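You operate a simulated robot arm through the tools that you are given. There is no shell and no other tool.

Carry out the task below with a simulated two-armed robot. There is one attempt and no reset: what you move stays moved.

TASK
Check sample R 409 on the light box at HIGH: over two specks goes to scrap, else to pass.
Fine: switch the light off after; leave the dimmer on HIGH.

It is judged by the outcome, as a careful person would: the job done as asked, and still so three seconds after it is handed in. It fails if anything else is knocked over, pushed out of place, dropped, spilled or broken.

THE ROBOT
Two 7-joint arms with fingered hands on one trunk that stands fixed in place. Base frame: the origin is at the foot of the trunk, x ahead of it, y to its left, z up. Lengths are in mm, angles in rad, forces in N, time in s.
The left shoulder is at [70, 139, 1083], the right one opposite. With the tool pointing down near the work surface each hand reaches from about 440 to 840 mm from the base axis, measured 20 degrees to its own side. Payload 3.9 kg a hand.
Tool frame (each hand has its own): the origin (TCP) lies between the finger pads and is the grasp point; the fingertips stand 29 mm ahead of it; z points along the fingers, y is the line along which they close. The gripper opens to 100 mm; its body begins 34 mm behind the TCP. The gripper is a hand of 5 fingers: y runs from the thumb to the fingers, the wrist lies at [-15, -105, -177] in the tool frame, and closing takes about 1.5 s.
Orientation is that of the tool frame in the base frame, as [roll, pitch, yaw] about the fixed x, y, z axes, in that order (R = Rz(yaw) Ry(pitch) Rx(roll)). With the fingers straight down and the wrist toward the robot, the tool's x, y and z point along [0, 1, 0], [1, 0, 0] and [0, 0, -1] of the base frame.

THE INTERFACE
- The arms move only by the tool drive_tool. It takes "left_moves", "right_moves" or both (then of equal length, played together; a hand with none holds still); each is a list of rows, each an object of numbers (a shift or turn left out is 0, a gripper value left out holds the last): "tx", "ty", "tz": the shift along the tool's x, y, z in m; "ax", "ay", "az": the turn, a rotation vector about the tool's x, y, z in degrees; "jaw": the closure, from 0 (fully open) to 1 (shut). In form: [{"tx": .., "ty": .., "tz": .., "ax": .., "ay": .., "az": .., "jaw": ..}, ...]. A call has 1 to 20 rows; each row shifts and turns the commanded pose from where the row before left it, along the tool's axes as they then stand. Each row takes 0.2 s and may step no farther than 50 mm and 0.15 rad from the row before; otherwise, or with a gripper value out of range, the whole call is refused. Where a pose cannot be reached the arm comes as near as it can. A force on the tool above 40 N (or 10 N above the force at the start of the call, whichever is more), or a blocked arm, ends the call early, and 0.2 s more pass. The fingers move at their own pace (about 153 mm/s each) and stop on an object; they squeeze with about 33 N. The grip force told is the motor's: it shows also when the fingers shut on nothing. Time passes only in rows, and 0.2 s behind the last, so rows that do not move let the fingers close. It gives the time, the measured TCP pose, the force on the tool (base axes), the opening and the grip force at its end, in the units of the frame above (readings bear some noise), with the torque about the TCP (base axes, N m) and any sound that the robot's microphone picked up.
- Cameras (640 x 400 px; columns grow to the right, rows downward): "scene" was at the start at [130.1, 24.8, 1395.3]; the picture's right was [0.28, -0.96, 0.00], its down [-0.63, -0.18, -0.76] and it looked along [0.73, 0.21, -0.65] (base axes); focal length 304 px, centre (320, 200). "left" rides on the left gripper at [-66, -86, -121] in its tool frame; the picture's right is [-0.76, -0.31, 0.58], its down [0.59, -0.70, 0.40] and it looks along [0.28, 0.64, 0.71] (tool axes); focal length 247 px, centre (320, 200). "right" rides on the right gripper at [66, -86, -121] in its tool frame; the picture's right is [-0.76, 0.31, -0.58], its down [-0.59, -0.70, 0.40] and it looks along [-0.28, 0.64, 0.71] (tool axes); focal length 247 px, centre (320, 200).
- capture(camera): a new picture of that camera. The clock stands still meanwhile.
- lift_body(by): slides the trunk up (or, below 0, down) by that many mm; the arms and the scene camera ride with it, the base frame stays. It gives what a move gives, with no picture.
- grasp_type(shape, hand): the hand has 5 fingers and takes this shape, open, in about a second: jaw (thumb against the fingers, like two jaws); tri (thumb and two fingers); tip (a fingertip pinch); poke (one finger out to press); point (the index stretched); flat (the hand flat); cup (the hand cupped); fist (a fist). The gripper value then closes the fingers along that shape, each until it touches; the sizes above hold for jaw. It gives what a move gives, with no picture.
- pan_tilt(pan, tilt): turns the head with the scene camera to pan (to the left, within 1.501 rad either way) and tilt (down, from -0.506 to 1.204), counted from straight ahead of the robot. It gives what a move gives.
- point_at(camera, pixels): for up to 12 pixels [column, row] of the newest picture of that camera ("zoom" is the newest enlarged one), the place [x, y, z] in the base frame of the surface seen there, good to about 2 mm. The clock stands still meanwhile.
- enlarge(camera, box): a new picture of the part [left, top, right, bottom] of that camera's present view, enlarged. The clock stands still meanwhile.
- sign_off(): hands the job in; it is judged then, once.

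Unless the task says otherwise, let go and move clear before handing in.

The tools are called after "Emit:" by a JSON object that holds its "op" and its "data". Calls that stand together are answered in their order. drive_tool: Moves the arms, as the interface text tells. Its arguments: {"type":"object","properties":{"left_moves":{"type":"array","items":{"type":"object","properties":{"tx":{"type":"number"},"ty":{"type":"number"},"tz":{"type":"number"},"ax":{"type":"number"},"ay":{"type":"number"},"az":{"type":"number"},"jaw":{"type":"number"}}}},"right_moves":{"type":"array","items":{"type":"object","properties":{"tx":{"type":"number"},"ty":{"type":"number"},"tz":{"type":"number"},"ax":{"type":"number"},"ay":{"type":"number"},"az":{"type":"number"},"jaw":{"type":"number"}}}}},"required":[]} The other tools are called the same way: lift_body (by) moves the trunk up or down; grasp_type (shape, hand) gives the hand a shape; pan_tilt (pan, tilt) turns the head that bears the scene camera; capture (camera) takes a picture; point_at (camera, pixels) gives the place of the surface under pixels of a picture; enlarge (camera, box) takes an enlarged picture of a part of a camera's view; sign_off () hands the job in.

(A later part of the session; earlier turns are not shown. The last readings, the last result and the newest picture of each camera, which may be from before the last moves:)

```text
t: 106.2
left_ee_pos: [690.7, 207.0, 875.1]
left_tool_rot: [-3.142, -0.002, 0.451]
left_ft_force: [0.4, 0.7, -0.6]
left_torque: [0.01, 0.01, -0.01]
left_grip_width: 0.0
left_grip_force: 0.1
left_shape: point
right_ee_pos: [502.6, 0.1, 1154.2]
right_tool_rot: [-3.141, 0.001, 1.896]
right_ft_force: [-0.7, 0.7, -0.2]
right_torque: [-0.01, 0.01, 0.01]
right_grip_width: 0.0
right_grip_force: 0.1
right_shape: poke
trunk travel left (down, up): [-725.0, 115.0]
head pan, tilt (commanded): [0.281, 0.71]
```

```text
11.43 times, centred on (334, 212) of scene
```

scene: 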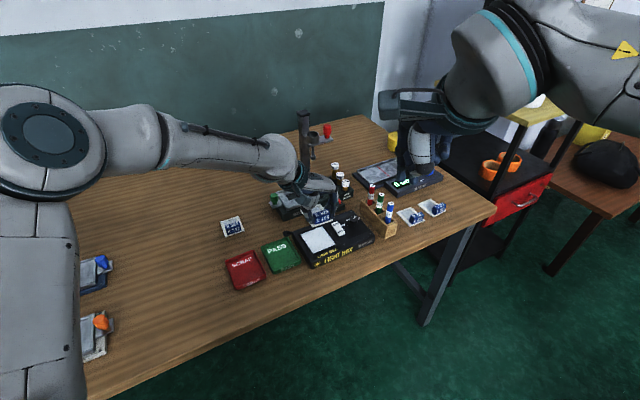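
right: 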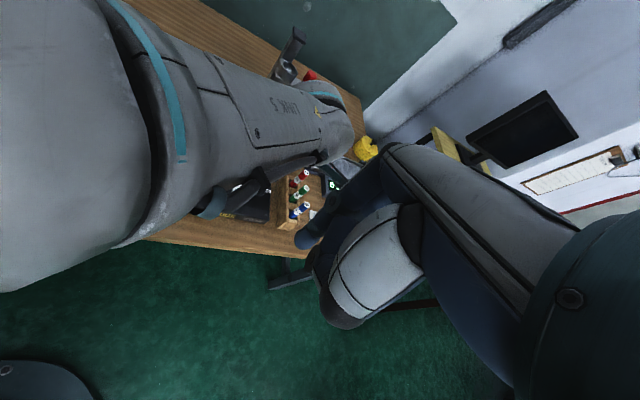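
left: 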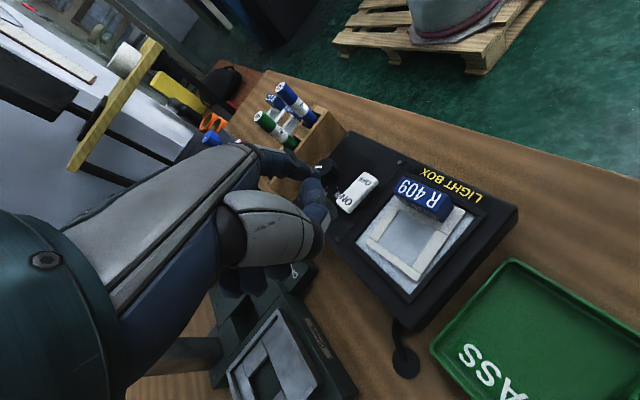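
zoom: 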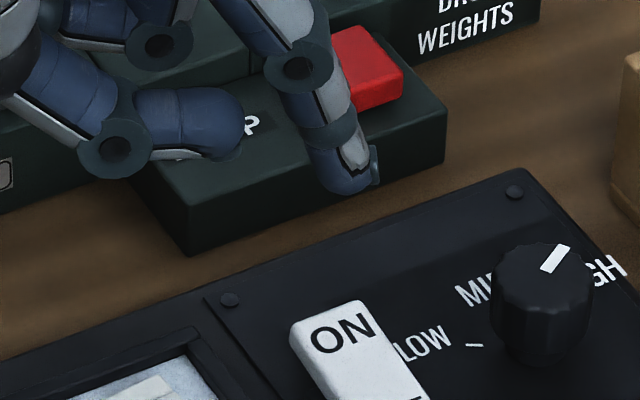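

Emit:
{"op": "point_at", "data": {"camera": "zoom", "pixels": [[345, 192], [335, 180], [355, 170], [372, 165], [320, 170], [345, 150], [345, 332], [315, 315], [375, 310], [230, 155], [105, 170], [295, 325]]}}

```text
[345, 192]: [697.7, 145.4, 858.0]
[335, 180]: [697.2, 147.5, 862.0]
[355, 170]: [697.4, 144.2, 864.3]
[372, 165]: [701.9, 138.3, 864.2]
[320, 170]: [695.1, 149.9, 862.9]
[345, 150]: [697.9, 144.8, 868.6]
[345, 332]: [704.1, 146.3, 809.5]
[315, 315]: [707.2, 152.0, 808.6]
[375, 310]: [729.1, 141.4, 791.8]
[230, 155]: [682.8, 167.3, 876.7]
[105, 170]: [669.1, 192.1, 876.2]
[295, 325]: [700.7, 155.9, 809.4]
```

The tip centre is about (702,148), right over the ON half (704,146,809). I'll descend 38 mm, then press in small steps watching for force and sound.

Emit:
{"op": "drive_tool", "data": {"left_moves": [{"tz": 0.015}, {"tz": 0.015}, {"tz": 0.008}, {}]}}

Emit:
{"op": "enlarge", "data": {"camera": "scene", "box": [310, 200, 350, 240]}}

Emit:
{"op": "enlarge", "data": {"camera": "left", "box": [270, 140, 450, 280]}}

```text
t: 107.2
left_ee_pos: [690.8, 205.6, 836.4]
left_tool_rot: [3.141, -0.001, 0.45]
left_ft_force: [-0.3, -0.4, -0.7]
left_torque: [-0.01, -0.01, 0.0]
left_grip_width: 0.1
left_grip_force: 0.1
left_shape: point
right_ee_pos: [502.3, -0.4, 1154.0]
right_tool_rot: [-3.141, 0.001, 1.897]
right_ft_force: [0.1, 0.0, -0.2]
right_torque: [-0.03, 0.03, 0.01]
right_grip_width: 0.1
right_grip_force: 0.1
right_shape: poke
trunk travel left (down, up): [-725.0, 115.0]
head pan, tilt (commanded): [0.281, 0.71]
```

```text
10.00 times, centred on (330, 220) of scene
```

zoom: 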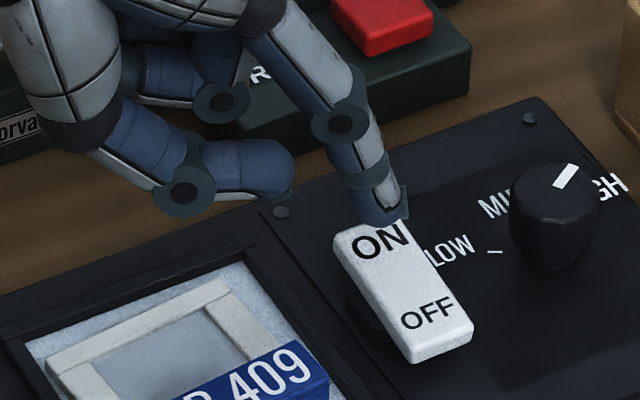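

```text
2.86 times, centred on (360, 210) of left
```

zoom: 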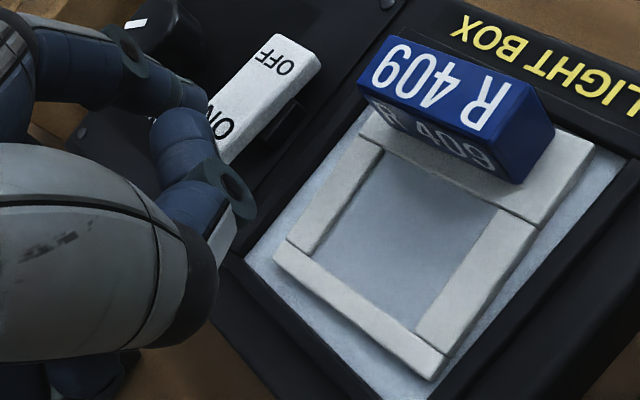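

Emit:
{"op": "enlarge", "data": {"camera": "scene", "box": [326, 205, 346, 230]}}

```text
16.00 times, centred on (336, 218) of scene
```

zoom: 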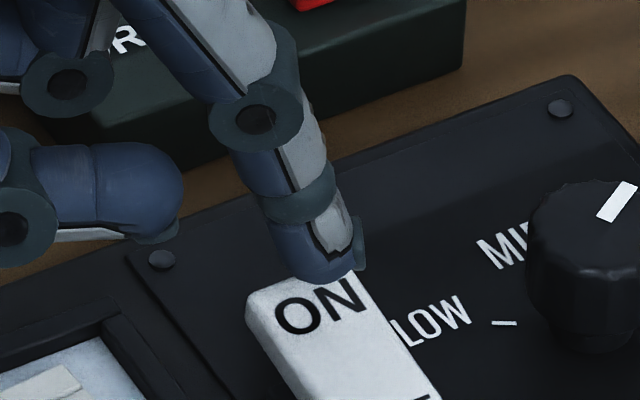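

Emit:
{"op": "point_at", "data": {"camera": "zoom", "pixels": [[318, 278], [315, 260], [340, 265], [295, 265], [330, 230], [358, 255], [250, 300], [375, 285], [320, 310], [290, 335], [350, 350], [270, 285]]}}

```text
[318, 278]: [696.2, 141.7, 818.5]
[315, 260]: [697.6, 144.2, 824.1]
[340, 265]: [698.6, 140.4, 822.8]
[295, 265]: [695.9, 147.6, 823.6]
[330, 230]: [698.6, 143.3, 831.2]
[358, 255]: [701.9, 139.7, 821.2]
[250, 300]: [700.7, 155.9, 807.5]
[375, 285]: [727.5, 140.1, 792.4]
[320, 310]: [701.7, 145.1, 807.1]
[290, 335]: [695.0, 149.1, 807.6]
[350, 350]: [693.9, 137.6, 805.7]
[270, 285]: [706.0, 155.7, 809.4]
```

The tip is ~5 mm above the ON label at (702,144.5). Pressing down in small steps.

Emit:
{"op": "drive_tool", "data": {"left_moves": [{"tz": 0.003}, {"tz": 0.002}, {"tz": 0.002}, {"tz": 0.002}, {"tz": 0.001}, {}]}}

Emit:
{"op": "enlarge", "data": {"camera": "scene", "box": [290, 200, 354, 250]}}

```text
t: 108.6
left_ee_pos: [690.1, 205.0, 825.7]
left_tool_rot: [3.138, -0.002, 0.45]
left_ft_force: [0.0, 0.0, 0.3]
left_torque: [0.0, -0.02, 0.01]
left_grip_width: 0.0
left_grip_force: 0.1
left_shape: point
right_ee_pos: [500.8, 0.1, 1154.6]
right_tool_rot: [-3.141, 0.0, 1.897]
right_ft_force: [0.8, -0.7, 0.3]
right_torque: [0.02, 0.01, -0.03]
right_grip_width: 0.0
right_grip_force: 0.0
right_shape: poke
trunk travel left (down, up): [-725.0, 115.0]
head pan, tilt (commanded): [0.281, 0.71]
```

```text
8.00 times, centred on (322, 225) of scene
```

zoom: 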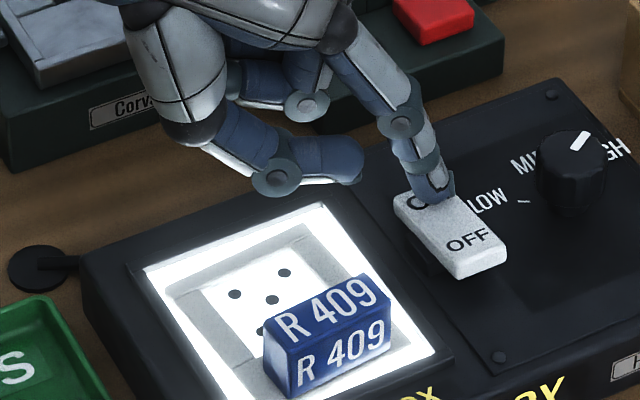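

The light is on and bright, and at least three or four dark specks show on R 409 (zoom (235,293), (285,272), (272,298), (262,330)). I'll lift the finger and look properly.

Emit:
{"op": "drive_tool", "data": {"left_moves": [{"tz": -0.01}, {"tz": -0.02}, {"tz": -0.03}, {"tz": -0.03}, {}]}}

Emit:
{"op": "enlarge", "data": {"camera": "scene", "box": [296, 215, 344, 250]}}

Emit:
{"op": "capture", "data": {"camera": "left"}}

Emit:
{"op": "enlarge", "data": {"camera": "left", "box": [350, 190, 490, 290]}}

```text
t: 109.8
left_ee_pos: [690.4, 205.5, 916.3]
left_tool_rot: [3.139, -0.001, 0.451]
left_ft_force: [1.9, -0.3, 0.4]
left_torque: [-0.01, 0.0, 0.02]
left_grip_width: 0.1
left_grip_force: 0.0
left_shape: point
right_ee_pos: [502.1, 0.9, 1154.6]
right_tool_rot: [-3.141, 0.0, 1.898]
right_ft_force: [0.1, 0.7, -0.3]
right_torque: [0.0, 0.04, -0.02]
right_grip_width: 0.2
right_grip_force: 0.1
right_shape: poke
trunk travel left (down, up): [-725.0, 115.0]
head pan, tilt (commanded): [0.281, 0.71]
```

```text
11.43 times, centred on (320, 232) of scene
```

zoom: 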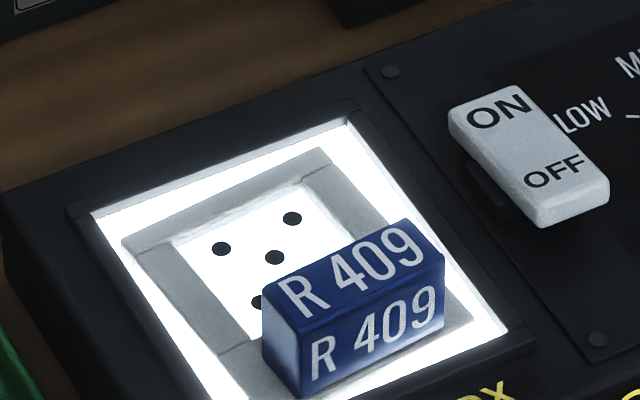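

```text
taken
```

left: 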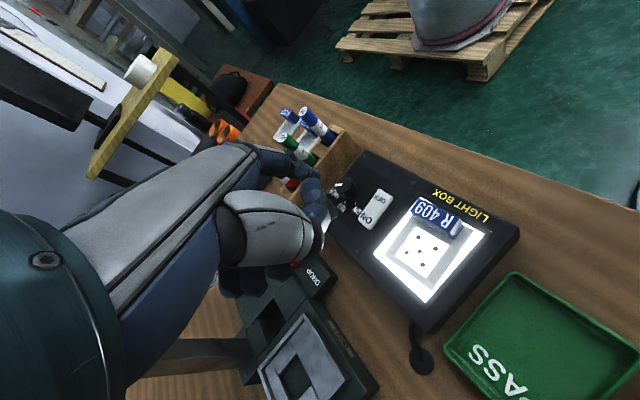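

```text
4.00 times, centred on (420, 240) of left
```

zoom: 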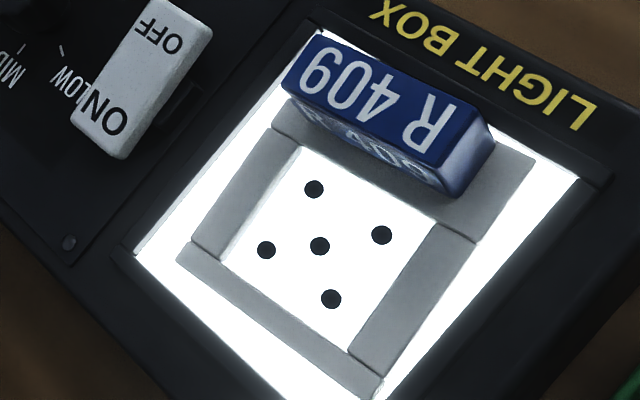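

Looking straight at it under HIGH: five specks on R 409 (left zoom (314,189), (381,235), (266,250), (320,246), (331,299)) — more than two, so SCRAP. Now I'll switch the light off by pressing OFF, with the hand turned a bit more so it stays clear of the slide.

Emit:
{"op": "drive_tool", "data": {"left_moves": [{"az": 5.75}, {"az": 5.75}, {"az": 5.75}, {"tx": -0.0015, "ty": 0.0174}, {"tz": 0.02}, {"tz": 0.02}, {}, {}]}}

Emit:
{"op": "enlarge", "data": {"camera": "scene", "box": [304, 190, 352, 235]}}

```text
t: 111.6
left_ee_pos: [691.5, 190.2, 874.1]
left_tool_rot: [3.14, 0.0, 0.15]
left_ft_force: [0.8, -1.2, -0.4]
left_torque: [-0.02, 0.0, 0.01]
left_grip_width: 0.1
left_grip_force: 0.0
left_shape: point
right_ee_pos: [501.9, 0.6, 1154.1]
right_tool_rot: [3.141, 0.001, 1.896]
right_ft_force: [0.1, 0.3, -0.4]
right_torque: [-0.03, -0.01, -0.01]
right_grip_width: 0.0
right_grip_force: 0.1
right_shape: poke
trunk travel left (down, up): [-725.0, 115.0]
head pan, tilt (commanded): [0.281, 0.71]
```

```text
8.89 times, centred on (328, 212) of scene
```

zoom: 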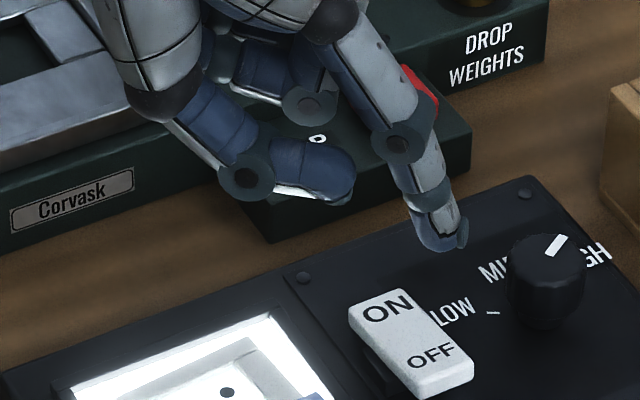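

Emit:
{"op": "point_at", "data": {"camera": "zoom", "pixels": [[440, 250], [435, 232], [418, 240], [450, 235], [465, 232], [430, 353], [400, 395], [470, 378], [445, 345], [355, 330], [330, 200], [245, 180]]}}

```text
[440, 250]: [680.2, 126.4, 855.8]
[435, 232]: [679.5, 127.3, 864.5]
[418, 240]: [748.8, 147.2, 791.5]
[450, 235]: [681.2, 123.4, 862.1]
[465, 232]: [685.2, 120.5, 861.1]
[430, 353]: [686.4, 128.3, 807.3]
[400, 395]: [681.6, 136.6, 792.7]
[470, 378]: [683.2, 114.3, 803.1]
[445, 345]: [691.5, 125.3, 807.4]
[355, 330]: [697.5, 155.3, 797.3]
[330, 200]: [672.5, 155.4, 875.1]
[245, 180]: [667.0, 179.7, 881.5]
```

The tip (685,127) is over the OFF half. I'll descend and press.

Emit:
{"op": "drive_tool", "data": {"left_moves": [{"tz": 0.015}, {"tz": 0.015}, {"tz": 0.008}, {}]}}

Emit:
{"op": "enlarge", "data": {"camera": "scene", "box": [304, 200, 352, 245]}}

```text
t: 112.6
left_ee_pos: [690.1, 191.5, 837.6]
left_tool_rot: [3.138, -0.001, 0.151]
left_ft_force: [-0.3, -0.4, -0.6]
left_torque: [-0.03, -0.02, 0.0]
left_grip_width: 0.1
left_grip_force: 0.0
left_shape: point
left hand out of reach, approached as far as the arm can: row 2
right_ee_pos: [502.8, -0.7, 1154.2]
right_tool_rot: [3.141, -0.001, 1.898]
right_ft_force: [-0.2, 0.5, -0.3]
right_torque: [0.03, 0.01, 0.0]
right_grip_width: 0.0
right_grip_force: 0.0
right_shape: poke
trunk travel left (down, up): [-725.0, 115.0]
head pan, tilt (commanded): [0.281, 0.71]
```

```text
8.89 times, centred on (328, 222) of scene
```

zoom: 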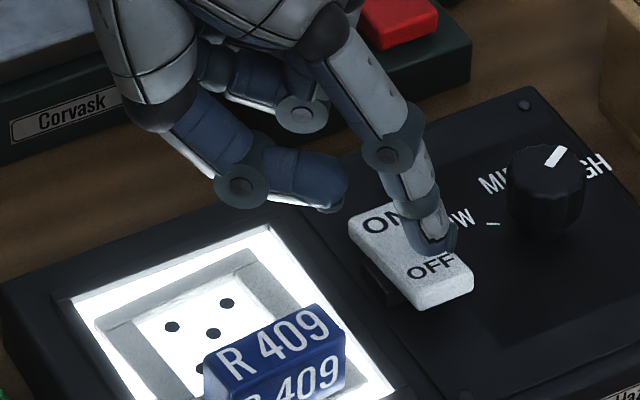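

The tip is just above the OFF label, though one row reported a reach limit. I'll back the yaw off slightly (toward 0.22) while nudging the tip, then press gently.

Emit:
{"op": "drive_tool", "data": {"left_moves": [{"tz": -0.005}, {"az": -2}, {"az": -2}, {}]}}

Emit:
{"op": "enlarge", "data": {"camera": "scene", "box": [314, 205, 350, 240]}}

Emit:
{"op": "point_at", "data": {"camera": "zoom", "pixels": [[400, 210], [400, 190], [385, 195], [415, 200], [425, 195], [330, 300]]}}

```text
t: 113.6
left_ee_pos: [688.0, 188.6, 842.2]
left_tool_rot: [3.14, -0.001, 0.219]
left_ft_force: [0.0, 1.0, 0.1]
left_torque: [0.01, -0.03, 0.0]
left_grip_width: 0.1
left_grip_force: 0.1
left_shape: point
right_ee_pos: [503.0, 0.9, 1154.3]
right_tool_rot: [-3.139, -0.001, 1.897]
right_ft_force: [-0.4, 0.2, 0.0]
right_torque: [-0.02, 0.02, 0.0]
right_grip_width: 0.0
right_grip_force: 0.1
right_shape: poke
trunk travel left (down, up): [-725.0, 115.0]
head pan, tilt (commanded): [0.281, 0.71]
```

```text
11.43 times, centred on (332, 222) of scene
```

zoom: 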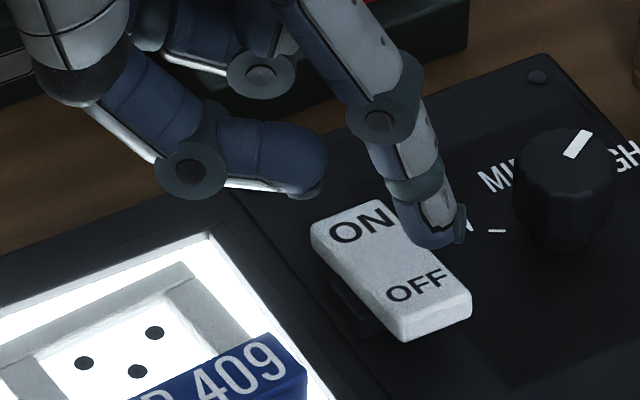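

```text
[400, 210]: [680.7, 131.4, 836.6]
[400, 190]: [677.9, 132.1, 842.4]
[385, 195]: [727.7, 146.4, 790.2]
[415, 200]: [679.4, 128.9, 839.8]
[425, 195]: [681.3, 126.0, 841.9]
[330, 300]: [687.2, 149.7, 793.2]
```

Emit:
{"op": "point_at", "data": {"camera": "zoom", "pixels": [[428, 244], [425, 230], [410, 232], [440, 235], [460, 225], [415, 290], [445, 280], [405, 335], [468, 310]]}}

```text
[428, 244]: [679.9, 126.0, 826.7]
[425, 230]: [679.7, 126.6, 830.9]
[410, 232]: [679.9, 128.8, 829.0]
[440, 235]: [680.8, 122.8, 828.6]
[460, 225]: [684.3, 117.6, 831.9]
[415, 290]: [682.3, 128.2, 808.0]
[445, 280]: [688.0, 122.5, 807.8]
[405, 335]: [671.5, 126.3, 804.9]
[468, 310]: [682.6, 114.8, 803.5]
```

Tip centre is (685,127), ~12 mm above the OFF half. Pressing down now.

Emit:
{"op": "drive_tool", "data": {"left_moves": [{"tz": 0.006}, {"tz": 0.004}, {"tz": 0.002}, {"tz": 0.002}, {"tz": 0.002}, {}]}}

Emit:
{"op": "enlarge", "data": {"camera": "scene", "box": [296, 205, 350, 250]}}

```text
t: 115.0
left_ee_pos: [686.8, 188.2, 826.1]
left_tool_rot: [3.139, -0.003, 0.22]
left_ft_force: [-0.7, -0.2, -0.5]
left_torque: [-0.02, -0.01, -0.01]
left_grip_width: 0.0
left_grip_force: 0.2
left_shape: point
right_ee_pos: [501.5, -0.6, 1154.8]
right_tool_rot: [-3.141, 0.0, 1.899]
right_ft_force: [0.7, -0.7, 1.1]
right_torque: [-0.01, 0.0, -0.01]
right_grip_width: 0.1
right_grip_force: 0.1
right_shape: poke
trunk travel left (down, up): [-725.0, 115.0]
head pan, tilt (commanded): [0.281, 0.71]
```

```text
8.89 times, centred on (323, 228) of scene
```

zoom: 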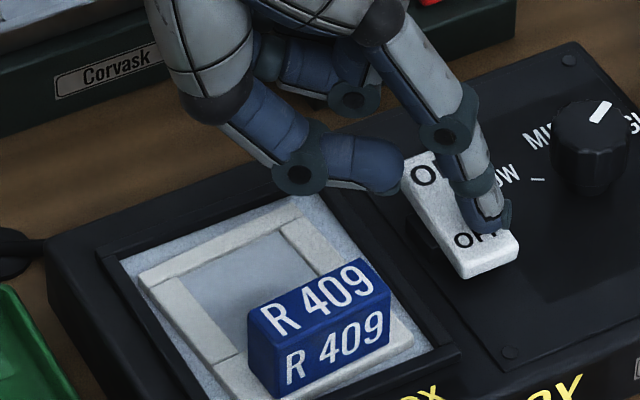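

The light is off again. I'll raise the hand clear and return to the tri shape, then measure the slide and the SCRAP tray.

Emit:
{"op": "drive_tool", "data": {"left_moves": [{"tz": -0.01}, {"tz": -0.02}, {"tz": -0.03}, {"tz": -0.04}, {"az": -5}, {"az": -8}, {"az": -8}, {"az": -8}, {}]}}

Emit:
{"op": "grasp_type", "data": {"shape": "tri", "hand": "left"}}

Emit:
{"op": "enlarge", "data": {"camera": "scene", "box": [215, 235, 295, 295]}}

Emit:
{"op": "point_at", "data": {"camera": "zoom", "pixels": [[80, 175], [225, 118], [340, 270], [180, 355], [205, 235], [150, 165], [300, 250], [100, 185], [218, 130], [325, 268], [190, 335], [400, 330]]}}

```text
t: 117.0
left_ee_pos: [687.1, 190.9, 927.1]
left_tool_rot: [3.141, 0.0, 0.728]
left_ft_force: [0.4, -0.2, -0.5]
left_torque: [-0.03, 0.03, 0.02]
left_grip_width: 0.0
left_grip_force: 0.1
left_shape: point
right_ee_pos: [502.8, 0.3, 1154.0]
right_tool_rot: [-3.141, 0.001, 1.898]
right_ft_force: [-0.4, 0.3, -0.5]
right_torque: [-0.02, -0.01, -0.02]
right_grip_width: 0.0
right_grip_force: 0.0
right_shape: poke
trunk travel left (down, up): [-725.0, 115.0]
head pan, tilt (commanded): [0.281, 0.71]
```

```text
t: 117.9
left_ee_pos: [687.5, 189.9, 926.3]
left_tool_rot: [3.14, 0.001, 0.726]
left_ft_force: [1.2, -0.8, 0.4]
left_torque: [0.02, -0.01, 0.01]
left_grip_width: 99.6
left_grip_force: 0.0
left_shape: tri
right_ee_pos: [502.3, 0.6, 1153.8]
right_tool_rot: [3.141, 0.0, 1.896]
right_ft_force: [-0.3, -0.1, -0.2]
right_torque: [0.0, -0.01, 0.0]
right_grip_width: 0.0
right_grip_force: 0.0
right_shape: poke
trunk travel left (down, up): [-725.0, 115.0]
head pan, tilt (commanded): [0.281, 0.71]
```

```text
6.67 times, centred on (255, 265) of scene
```

zoom: 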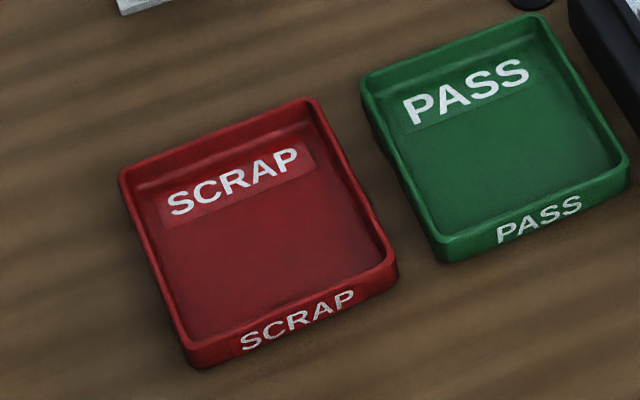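

```text
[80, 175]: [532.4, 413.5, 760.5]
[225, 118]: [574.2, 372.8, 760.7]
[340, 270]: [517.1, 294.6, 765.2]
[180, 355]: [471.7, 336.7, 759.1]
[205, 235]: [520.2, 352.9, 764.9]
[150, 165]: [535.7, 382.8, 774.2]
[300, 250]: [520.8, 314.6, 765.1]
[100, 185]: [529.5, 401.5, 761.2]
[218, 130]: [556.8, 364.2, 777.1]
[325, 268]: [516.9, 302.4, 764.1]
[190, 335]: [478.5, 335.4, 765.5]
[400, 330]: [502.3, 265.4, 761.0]
```

The SCRAP tray corners are visible; I'll measure its rim and floor corners.

Emit:
{"op": "point_at", "data": {"camera": "zoom", "pixels": [[124, 175], [312, 101], [394, 258], [190, 352], [150, 200], [300, 140], [375, 265], [200, 332], [260, 235], [290, 330], [160, 260], [345, 190]]}}

Emit:
{"op": "enlarge", "data": {"camera": "scene", "box": [292, 210, 348, 255]}}

Emit:
{"op": "point_at", "data": {"camera": "zoom", "pixels": [[272, 292], [390, 248], [418, 283], [295, 330], [345, 288], [272, 405], [445, 325], [330, 180], [155, 255], [180, 250]]}}

```text
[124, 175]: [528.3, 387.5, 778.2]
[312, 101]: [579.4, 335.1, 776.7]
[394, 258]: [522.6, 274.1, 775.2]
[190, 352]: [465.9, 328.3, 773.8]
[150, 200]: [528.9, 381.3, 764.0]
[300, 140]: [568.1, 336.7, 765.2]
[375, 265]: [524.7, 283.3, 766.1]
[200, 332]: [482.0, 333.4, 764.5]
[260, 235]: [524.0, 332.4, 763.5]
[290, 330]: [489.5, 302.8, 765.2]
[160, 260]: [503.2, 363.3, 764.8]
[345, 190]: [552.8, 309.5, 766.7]
```

```text
8.89 times, centred on (320, 232) of scene
```

zoom: 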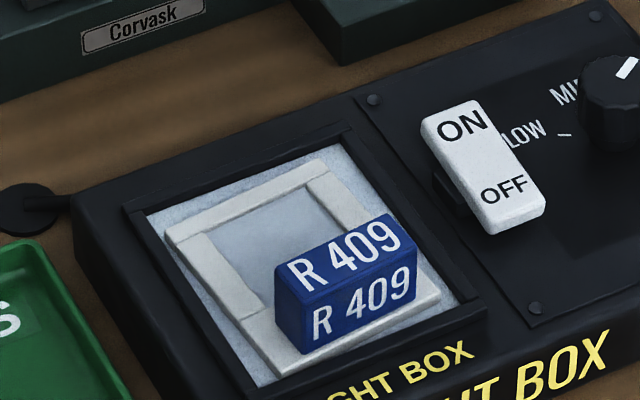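

```text
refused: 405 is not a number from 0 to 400
```

SCRAP tray: centre ≈(524,331), floor z≈765, rim ≈776, 73×83 mm. Now I'll measure the slide on the box.

Emit:
{"op": "point_at", "data": {"camera": "zoom", "pixels": [[280, 268], [390, 218], [412, 246], [304, 294], [345, 257], [300, 376], [438, 296], [325, 164], [168, 235], [280, 330]]}}

Emit:
{"op": "drive_tool", "data": {"left_moves": [{"jaw": 0.5}, {}, {}, {}]}}

Emit:
{"op": "drive_tool", "data": {"left_moves": [{}]}}

```text
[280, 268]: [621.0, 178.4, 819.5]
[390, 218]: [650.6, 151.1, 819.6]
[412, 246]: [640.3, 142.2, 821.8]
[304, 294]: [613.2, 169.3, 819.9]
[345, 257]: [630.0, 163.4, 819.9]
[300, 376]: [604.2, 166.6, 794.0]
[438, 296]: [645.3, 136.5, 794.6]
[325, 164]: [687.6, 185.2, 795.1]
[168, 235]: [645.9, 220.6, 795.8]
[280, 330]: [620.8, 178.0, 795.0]
```

```text
t: 118.9
left_ee_pos: [687.5, 191.3, 926.3]
left_tool_rot: [3.14, 0.0, 0.725]
left_ft_force: [0.5, 0.0, 0.1]
left_torque: [0.02, -0.03, 0.0]
left_grip_width: 50.5
left_grip_force: 0.0
left_shape: tri
right_ee_pos: [501.9, -0.4, 1154.5]
right_tool_rot: [3.142, -0.001, 1.898]
right_ft_force: [0.7, -0.1, 0.0]
right_torque: [0.0, 0.02, 0.02]
right_grip_width: 0.0
right_grip_force: 0.1
right_shape: poke
trunk travel left (down, up): [-725.0, 115.0]
head pan, tilt (commanded): [0.281, 0.71]
```

```text
t: 119.3
left_ee_pos: [687.1, 189.5, 926.5]
left_tool_rot: [3.141, 0.0, 0.725]
left_ft_force: [-0.3, -0.9, 1.0]
left_torque: [-0.01, 0.04, -0.03]
left_grip_width: 50.3
left_grip_force: 0.1
left_shape: tri
right_ee_pos: [500.9, -0.6, 1154.8]
right_tool_rot: [3.141, 0.001, 1.899]
right_ft_force: [-0.3, 0.6, -1.2]
right_torque: [-0.01, 0.03, 0.0]
right_grip_width: 0.1
right_grip_force: 0.0
right_shape: poke
trunk travel left (down, up): [-725.0, 115.0]
head pan, tilt (commanded): [0.281, 0.71]
```

Handle centre is (631.3,160.3) at about −42°. I'll go above it with yaw ≈1.0 (as when I released it), opening 50 mm, stopping above the handle.

Emit:
{"op": "drive_tool", "data": {"left_moves": [{"az": -7.9}, {"az": -7.9}, {"tx": -0.0276, "ty": -0.0154}, {"tx": -0.0276, "ty": -0.0154}, {"tz": 0.025}, {"tz": 0.025}, {"tz": 0.016}, {}, {}]}}

Emit:
{"op": "drive_tool", "data": {"left_moves": [{}]}}

Emit:
{"op": "drive_tool", "data": {"left_moves": [{}]}}

Emit:
{"op": "enlarge", "data": {"camera": "left", "box": [250, 150, 450, 310]}}

Emit:
{"op": "enlarge", "data": {"camera": "scene", "box": [285, 190, 355, 255]}}

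```text
t: 121.3
left_ee_pos: [630.5, 159.8, 862.2]
left_tool_rot: [3.138, 0.001, 1.001]
left_ft_force: [-0.3, 0.0, 0.5]
left_torque: [0.01, 0.0, 0.01]
left_grip_width: 50.2
left_grip_force: 0.0
left_shape: tri
right_ee_pos: [502.1, 0.8, 1154.6]
right_tool_rot: [3.142, 0.001, 1.896]
right_ft_force: [-0.7, 0.7, -0.4]
right_torque: [0.05, 0.0, 0.02]
right_grip_width: 0.0
right_grip_force: 0.0
right_shape: poke
trunk travel left (down, up): [-725.0, 115.0]
head pan, tilt (commanded): [0.281, 0.71]
```

```text
t: 121.7
left_ee_pos: [630.5, 160.4, 862.2]
left_tool_rot: [3.139, -0.002, 1.0]
left_ft_force: [0.1, 0.5, 0.2]
left_torque: [0.02, 0.0, -0.06]
left_grip_width: 50.4
left_grip_force: 0.0
left_shape: tri
right_ee_pos: [501.3, 0.2, 1155.5]
right_tool_rot: [-3.141, 0.001, 1.897]
right_ft_force: [0.3, 1.1, 0.3]
right_torque: [-0.02, 0.0, 0.03]
right_grip_width: 0.2
right_grip_force: 0.0
right_shape: poke
trunk travel left (down, up): [-725.0, 115.0]
head pan, tilt (commanded): [0.281, 0.71]
```

```text
t: 122.1
left_ee_pos: [629.8, 161.1, 862.6]
left_tool_rot: [3.14, -0.001, 1.003]
left_ft_force: [-0.6, -0.5, 0.6]
left_torque: [0.04, 0.01, 0.02]
left_grip_width: 50.2
left_grip_force: 0.0
left_shape: tri
right_ee_pos: [502.8, -0.4, 1154.4]
right_tool_rot: [-3.141, 0.0, 1.898]
right_ft_force: [-1.3, 0.1, -0.2]
right_torque: [-0.01, -0.02, -0.02]
right_grip_width: 0.2
right_grip_force: 0.1
right_shape: poke
trunk travel left (down, up): [-725.0, 115.0]
head pan, tilt (commanded): [0.281, 0.71]
```

```text
2.50 times, centred on (350, 230) of left
```

zoom: 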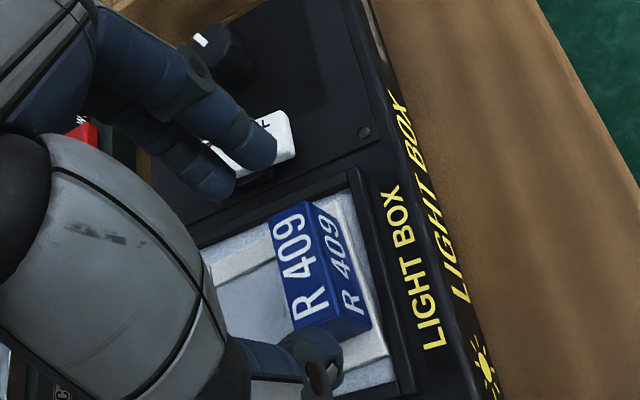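

```text
6.15 times, centred on (320, 222) of scene
```

zoom: 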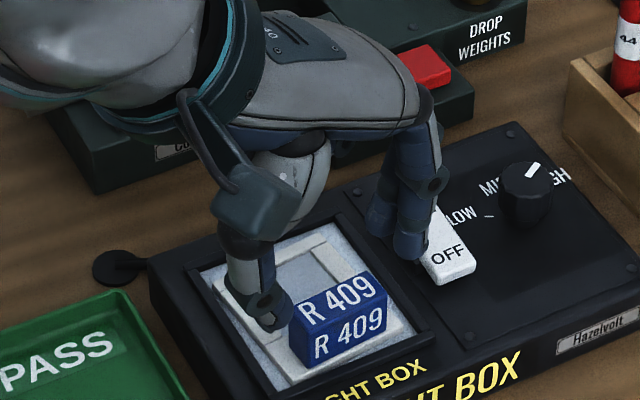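

TCP (630.3,160.4) vs handle (631.3,160.3) — good. I'll descend to z≈834 (a slightly higher grip so the fingertips will clear the tray rim) and check before closing.

Emit:
{"op": "drive_tool", "data": {"left_moves": [{"tx": 0.0005, "ty": 0.0008}, {"tz": 0.01}, {"tz": 0.01}, {"tz": 0.008}, {}]}}

Emit:
{"op": "drive_tool", "data": {"left_moves": [{}]}}

Emit:
{"op": "enlarge", "data": {"camera": "scene", "box": [292, 205, 348, 250]}}

Emit:
{"op": "enlarge", "data": {"camera": "left", "box": [270, 160, 410, 290]}}

```text
t: 123.3
left_ee_pos: [632.5, 159.6, 831.8]
left_tool_rot: [3.14, -0.001, 1.002]
left_ft_force: [-0.1, 0.2, 0.8]
left_torque: [-0.01, -0.01, 0.01]
left_grip_width: 50.3
left_grip_force: 0.0
left_shape: tri
right_ee_pos: [502.3, 0.8, 1156.3]
right_tool_rot: [3.141, -0.001, 1.897]
right_ft_force: [0.1, -0.5, -0.3]
right_torque: [-0.01, -0.01, 0.02]
right_grip_width: 0.2
right_grip_force: 0.1
right_shape: poke
trunk travel left (down, up): [-725.0, 115.0]
head pan, tilt (commanded): [0.281, 0.71]
```

```text
t: 123.7
left_ee_pos: [631.0, 159.7, 833.0]
left_tool_rot: [3.14, 0.0, 1.001]
left_ft_force: [-0.3, 0.1, 0.3]
left_torque: [0.0, 0.03, -0.02]
left_grip_width: 50.3
left_grip_force: 0.1
left_shape: tri
right_ee_pos: [500.1, 0.5, 1153.5]
right_tool_rot: [-3.141, 0.001, 1.897]
right_ft_force: [-0.1, -0.5, 0.2]
right_torque: [-0.02, -0.01, 0.02]
right_grip_width: 0.0
right_grip_force: 0.1
right_shape: poke
trunk travel left (down, up): [-725.0, 115.0]
head pan, tilt (commanded): [0.281, 0.71]
```

```text
8.89 times, centred on (320, 228) of scene
```

zoom: 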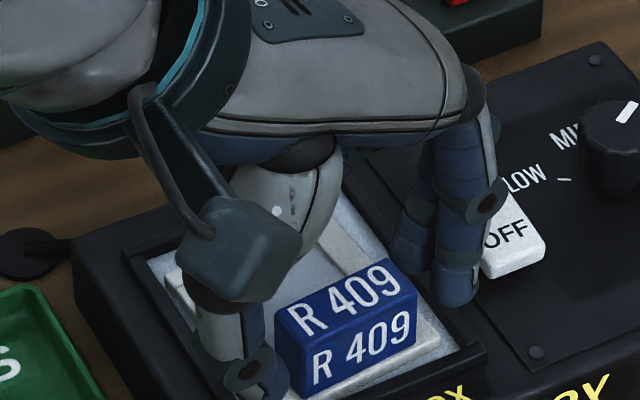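

```text
3.08 times, centred on (340, 225) of left
```

zoom: 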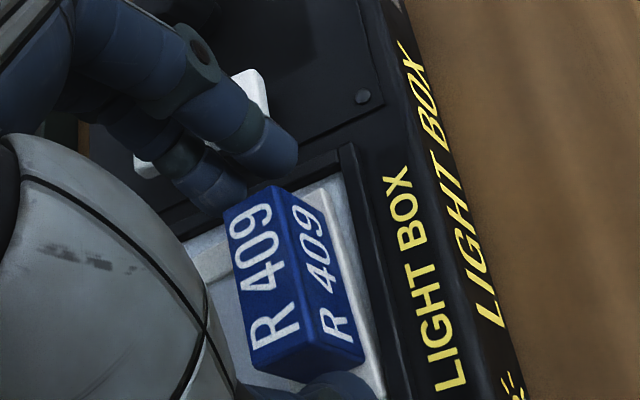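

Well aligned at (631.5,159.7,833). Closing on the handle.

Emit:
{"op": "drive_tool", "data": {"left_moves": [{"jaw": 0.56}, {"jaw": 0.6}, {"jaw": 0.64}, {"jaw": 0.68}, {"jaw": 0.75}, {"jaw": 1.0}, {}, {}, {}, {}]}}

Emit:
{"op": "enlarge", "data": {"camera": "scene", "box": [292, 205, 348, 250]}}

Emit:
{"op": "enlarge", "data": {"camera": "left", "box": [270, 160, 410, 290]}}

```text
t: 125.9
left_ee_pos: [632.1, 159.2, 831.8]
left_tool_rot: [3.139, 0.0, 1.002]
left_ft_force: [-0.5, 1.1, 2.2]
left_torque: [0.0, 0.02, 0.07]
left_grip_width: 26.0
left_grip_force: 32.8
left_shape: tri
right_ee_pos: [502.0, 1.3, 1154.5]
right_tool_rot: [3.141, 0.0, 1.896]
right_ft_force: [1.5, 0.1, -0.7]
right_torque: [0.0, 0.0, 0.02]
right_grip_width: 0.0
right_grip_force: 0.0
right_shape: poke
trunk travel left (down, up): [-725.0, 115.0]
head pan, tilt (commanded): [0.281, 0.71]
```

```text
8.89 times, centred on (320, 228) of scene
```

zoom: 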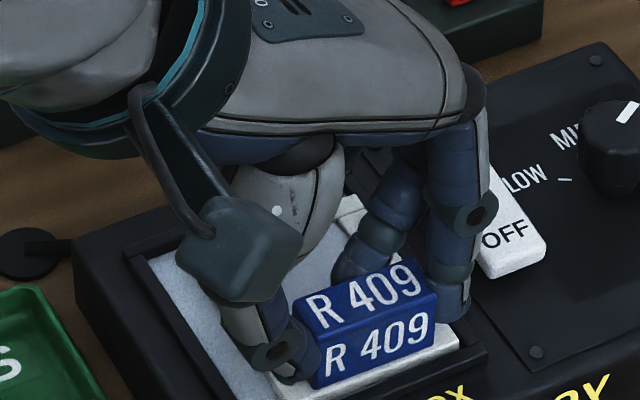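

```text
3.08 times, centred on (340, 225) of left
```

zoom: 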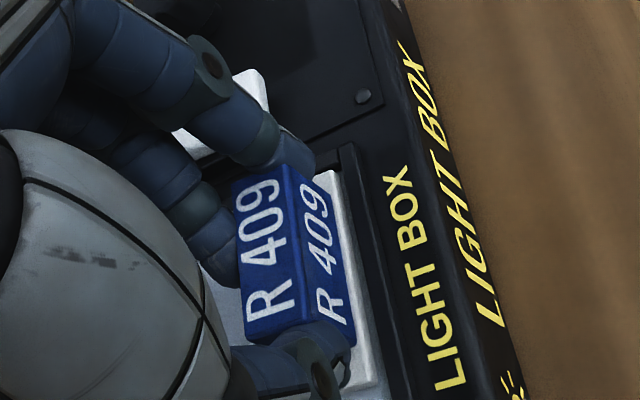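

This time the middle finger slipped behind the handle (left zoom (220,250)), so the grip isn't sound. I'll reopen, rise a bit, re-measure, and align the tool exactly with the handle.

Emit:
{"op": "drive_tool", "data": {"left_moves": [{"jaw": 0.8}, {"jaw": 0.7}, {"jaw": 0.6}, {"jaw": 0.5}, {}, {}, {"tz": -0.015}, {"tz": -0.015}, {"tz": -0.015}, {}]}}

Emit:
{"op": "enlarge", "data": {"camera": "scene", "box": [296, 215, 344, 255]}}

Emit:
{"op": "enlarge", "data": {"camera": "left", "box": [280, 190, 420, 320]}}

```text
t: 128.1
left_ee_pos: [631.8, 157.8, 878.6]
left_tool_rot: [3.139, 0.0, 1.002]
left_ft_force: [-0.4, -0.1, 0.1]
left_torque: [-0.03, 0.02, -0.03]
left_grip_width: 49.6
left_grip_force: 0.1
left_shape: tri
right_ee_pos: [501.1, 0.6, 1153.8]
right_tool_rot: [3.141, 0.0, 1.898]
right_ft_force: [-0.1, -0.6, 0.9]
right_torque: [-0.02, 0.03, 0.01]
right_grip_width: 0.0
right_grip_force: 0.1
right_shape: poke
trunk travel left (down, up): [-725.0, 115.0]
head pan, tilt (commanded): [0.281, 0.71]
```

```text
10.00 times, centred on (320, 235) of scene
```

zoom: 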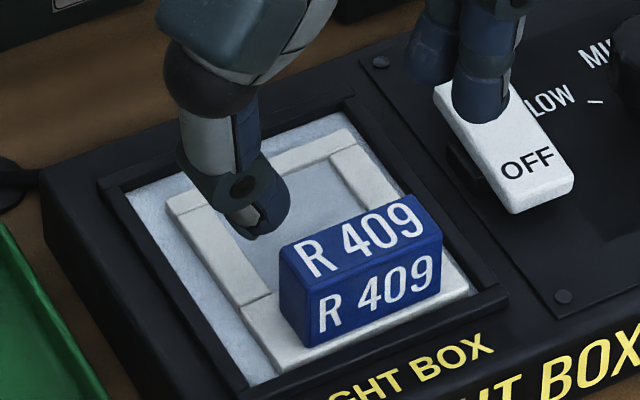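

```text
3.08 times, centred on (350, 255) of left
```

zoom: 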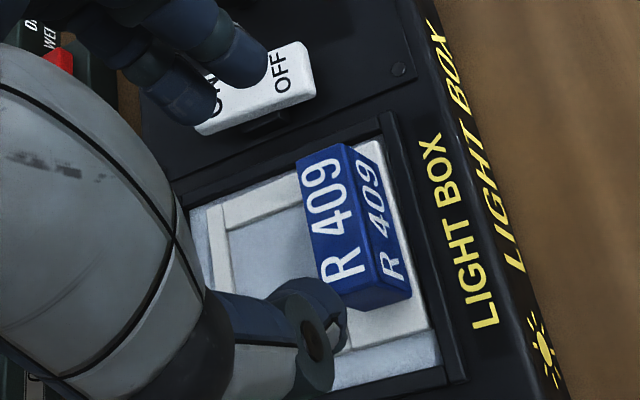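

Emit:
{"op": "point_at", "data": {"camera": "zoom", "pixels": [[304, 161], [342, 148], [402, 290], [325, 285], [345, 215], [352, 300], [425, 322], [350, 150]]}}

Emit:
{"op": "enlarge", "data": {"camera": "scene", "box": [296, 215, 344, 255]}}

Emit:
{"op": "point_at", "data": {"camera": "zoom", "pixels": [[284, 248], [408, 199], [436, 233], [310, 288], [358, 241], [280, 370], [466, 290], [345, 133], [172, 208], [280, 330]]}}

Emit:
{"op": "drive_tool", "data": {"left_moves": [{}]}}

```text
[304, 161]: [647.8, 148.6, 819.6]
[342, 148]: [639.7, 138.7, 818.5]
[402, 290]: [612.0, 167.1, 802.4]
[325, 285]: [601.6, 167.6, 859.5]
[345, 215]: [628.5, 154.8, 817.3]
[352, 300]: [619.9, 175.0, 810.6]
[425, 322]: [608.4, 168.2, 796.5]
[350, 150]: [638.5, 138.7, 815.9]
```

```text
10.00 times, centred on (320, 235) of scene
```

zoom: 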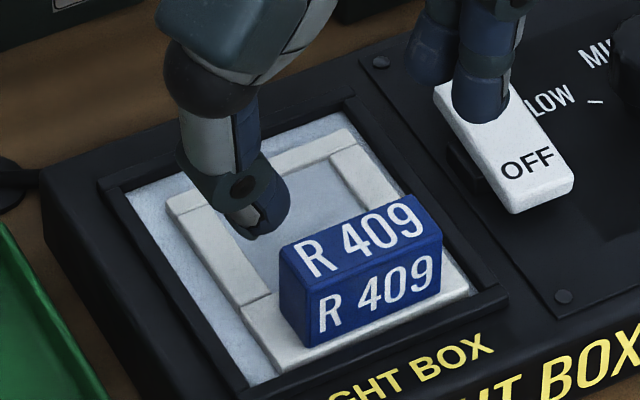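

```text
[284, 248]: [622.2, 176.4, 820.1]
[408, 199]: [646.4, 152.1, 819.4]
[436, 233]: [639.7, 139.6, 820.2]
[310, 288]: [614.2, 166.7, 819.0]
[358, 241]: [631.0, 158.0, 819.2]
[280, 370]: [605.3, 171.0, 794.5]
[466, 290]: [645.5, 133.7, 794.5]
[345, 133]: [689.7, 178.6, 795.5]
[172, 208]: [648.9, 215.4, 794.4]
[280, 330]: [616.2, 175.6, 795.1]
```

```text
t: 128.5
left_ee_pos: [630.9, 155.9, 879.0]
left_tool_rot: [3.141, 0.0, 1.002]
left_ft_force: [-0.1, -0.4, 0.3]
left_torque: [-0.02, 0.03, 0.02]
left_grip_width: 49.8
left_grip_force: 0.0
left_shape: tri
right_ee_pos: [501.9, 0.7, 1154.9]
right_tool_rot: [3.141, 0.0, 1.896]
right_ft_force: [0.6, 0.1, -0.2]
right_torque: [0.0, 0.02, 0.0]
right_grip_width: 0.1
right_grip_force: 0.0
right_shape: poke
trunk travel left (down, up): [-725.0, 115.0]
head pan, tilt (commanded): [0.281, 0.71]
```

Handle centre ≈(630.4,158.2), axis ≈ −45°, right-end midpoint (643.4,144.8). I'll use yaw 0.855 and centre the two fingers on the handle's right end.

Emit:
{"op": "drive_tool", "data": {"left_moves": [{"az": 4.2}, {"az": 4.2}, {"tx": -0.0017, "ty": -0.0017}, {"tz": 0.018}, {}, {}]}}

Emit:
{"op": "drive_tool", "data": {"left_moves": [{}]}}

Emit:
{"op": "drive_tool", "data": {"left_moves": [{}]}}

```text
t: 129.9
left_ee_pos: [629.8, 158.5, 859.7]
left_tool_rot: [3.141, 0.0, 0.855]
left_ft_force: [0.9, -0.4, -0.3]
left_torque: [-0.01, 0.0, -0.01]
left_grip_width: 49.6
left_grip_force: 0.1
left_shape: tri
right_ee_pos: [501.6, 1.2, 1154.2]
right_tool_rot: [-3.14, 0.0, 1.898]
right_ft_force: [-0.1, 0.6, 0.2]
right_torque: [0.0, -0.03, -0.03]
right_grip_width: 0.0
right_grip_force: 0.0
right_shape: poke
trunk travel left (down, up): [-725.0, 115.0]
head pan, tilt (commanded): [0.281, 0.71]
```

```text
t: 130.3
left_ee_pos: [629.6, 157.6, 859.7]
left_tool_rot: [3.14, 0.0, 0.855]
left_ft_force: [0.0, 0.3, -1.1]
left_torque: [0.01, 0.02, -0.02]
left_grip_width: 49.8
left_grip_force: 0.1
left_shape: tri
right_ee_pos: [500.8, 0.1, 1155.0]
right_tool_rot: [3.141, -0.001, 1.896]
right_ft_force: [-1.1, 0.1, -0.3]
right_torque: [-0.01, 0.01, 0.02]
right_grip_width: 0.0
right_grip_force: 0.2
right_shape: poke
trunk travel left (down, up): [-725.0, 115.0]
head pan, tilt (commanded): [0.281, 0.71]
```

```text
t: 130.7
left_ee_pos: [629.5, 157.7, 859.3]
left_tool_rot: [3.14, 0.001, 0.855]
left_ft_force: [-0.2, 0.3, -0.2]
left_torque: [0.01, 0.01, -0.04]
left_grip_width: 49.7
left_grip_force: 0.1
left_shape: tri
right_ee_pos: [501.8, -0.6, 1155.4]
right_tool_rot: [3.141, 0.0, 1.897]
right_ft_force: [0.6, 0.9, -0.4]
right_torque: [-0.03, -0.01, 0.0]
right_grip_width: 0.2
right_grip_force: 0.1
right_shape: poke
trunk travel left (down, up): [-725.0, 115.0]
head pan, tilt (commanded): [0.281, 0.71]
```

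Emit:
{"op": "drive_tool", "data": {"left_moves": [{"tx": -0.001}, {"tz": 0.01}, {"tz": 0.01}, {"tz": 0.006}, {}]}}

Emit:
{"op": "drive_tool", "data": {"left_moves": [{}]}}

Emit:
{"op": "enlarge", "data": {"camera": "left", "box": [270, 160, 410, 290]}}

Emit:
{"op": "enlarge", "data": {"camera": "scene", "box": [292, 205, 348, 255]}}

```text
t: 131.9
left_ee_pos: [629.3, 158.4, 833.4]
left_tool_rot: [3.139, 0.001, 0.855]
left_ft_force: [-0.4, -0.6, 0.6]
left_torque: [0.03, 0.02, 0.02]
left_grip_width: 49.6
left_grip_force: 0.0
left_shape: tri
right_ee_pos: [501.8, -0.1, 1154.7]
right_tool_rot: [3.141, 0.0, 1.896]
right_ft_force: [0.2, -0.9, -0.2]
right_torque: [-0.01, 0.03, -0.02]
right_grip_width: 0.0
right_grip_force: 0.1
right_shape: poke
trunk travel left (down, up): [-725.0, 115.0]
head pan, tilt (commanded): [0.281, 0.71]
```

```text
t: 132.3
left_ee_pos: [628.2, 158.1, 831.2]
left_tool_rot: [3.14, 0.0, 0.855]
left_ft_force: [-0.8, 0.5, -0.4]
left_torque: [-0.06, 0.01, 0.01]
left_grip_width: 50.1
left_grip_force: 0.1
left_shape: tri
right_ee_pos: [501.7, -0.2, 1154.0]
right_tool_rot: [3.14, 0.001, 1.897]
right_ft_force: [0.3, 0.6, -0.7]
right_torque: [0.0, -0.01, 0.01]
right_grip_width: 0.0
right_grip_force: 0.1
right_shape: poke
trunk travel left (down, up): [-725.0, 115.0]
head pan, tilt (commanded): [0.281, 0.71]
```

```text
3.08 times, centred on (340, 225) of left
```

zoom: 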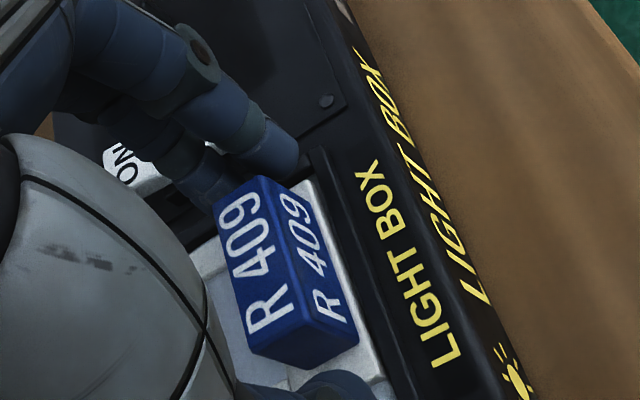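

```text
8.00 times, centred on (320, 230) of scene
```

zoom: 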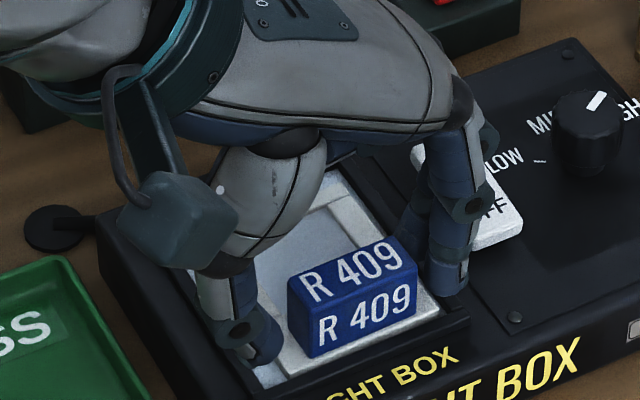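

Both fingers now face the handle's right end squarely. Closing.

Emit:
{"op": "drive_tool", "data": {"left_moves": [{"jaw": 0.56}, {"jaw": 0.6}, {"jaw": 0.64}, {"jaw": 0.7}, {"jaw": 0.8}, {"jaw": 1.0}, {}, {}, {}, {}]}}

Emit:
{"op": "enlarge", "data": {"camera": "left", "box": [270, 160, 410, 290]}}

Emit:
{"op": "enlarge", "data": {"camera": "scene", "box": [292, 205, 348, 255]}}

```text
t: 134.5
left_ee_pos: [630.3, 159.2, 833.0]
left_tool_rot: [3.138, 0.001, 0.856]
left_ft_force: [2.1, 0.3, 4.0]
left_torque: [-0.09, -0.22, 0.07]
left_grip_width: 32.2
left_grip_force: 32.6
left_shape: tri
right_ee_pos: [501.8, -0.3, 1154.2]
right_tool_rot: [-3.14, 0.001, 1.896]
right_ft_force: [-0.4, -0.5, -0.3]
right_torque: [-0.03, -0.03, 0.02]
right_grip_width: 0.0
right_grip_force: 0.0
right_shape: poke
trunk travel left (down, up): [-725.0, 115.0]
head pan, tilt (commanded): [0.281, 0.71]
```

```text
3.08 times, centred on (340, 225) of left
```

zoom: 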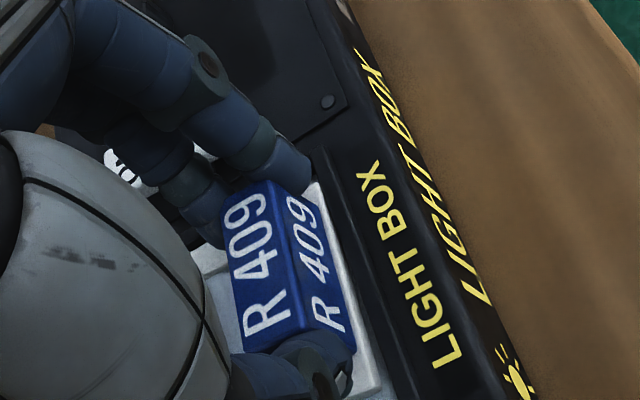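

```text
8.00 times, centred on (320, 230) of scene
```

zoom: 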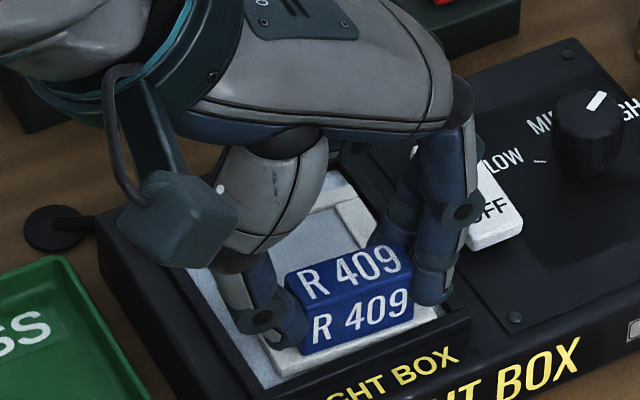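

Grip width 32 mm matches the earlier sound grip. Lifting slowly.

Emit:
{"op": "drive_tool", "data": {"left_moves": [{"tz": -0.003}, {"tz": -0.004}, {"tz": -0.006}, {"tz": -0.01}, {"tz": -0.015}, {}]}}

Emit:
{"op": "enlarge", "data": {"camera": "scene", "box": [292, 195, 348, 245]}}

Emit:
{"op": "enlarge", "data": {"camera": "left", "box": [270, 160, 410, 290]}}

```text
t: 135.9
left_ee_pos: [629.3, 159.7, 869.3]
left_tool_rot: [3.14, -0.002, 0.857]
left_ft_force: [0.5, 0.3, -1.1]
left_torque: [0.02, -0.04, 0.0]
left_grip_width: 31.7
left_grip_force: 33.1
left_shape: tri
right_ee_pos: [503.0, 0.1, 1154.2]
right_tool_rot: [3.141, 0.001, 1.899]
right_ft_force: [-0.2, -0.2, 0.3]
right_torque: [0.01, 0.01, 0.01]
right_grip_width: 0.0
right_grip_force: 0.0
right_shape: poke
trunk travel left (down, up): [-725.0, 115.0]
head pan, tilt (commanded): [0.281, 0.71]
```

```text
8.00 times, centred on (320, 220) of scene
```

zoom: 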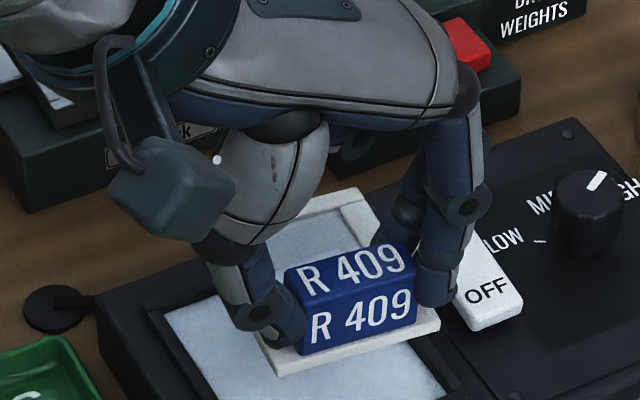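

```text
3.08 times, centred on (340, 225) of left
```

zoom: 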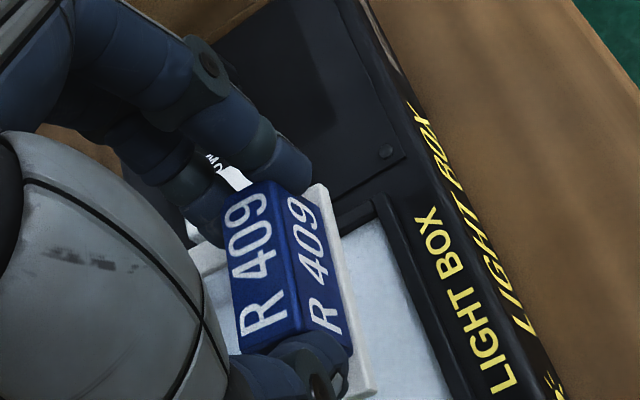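

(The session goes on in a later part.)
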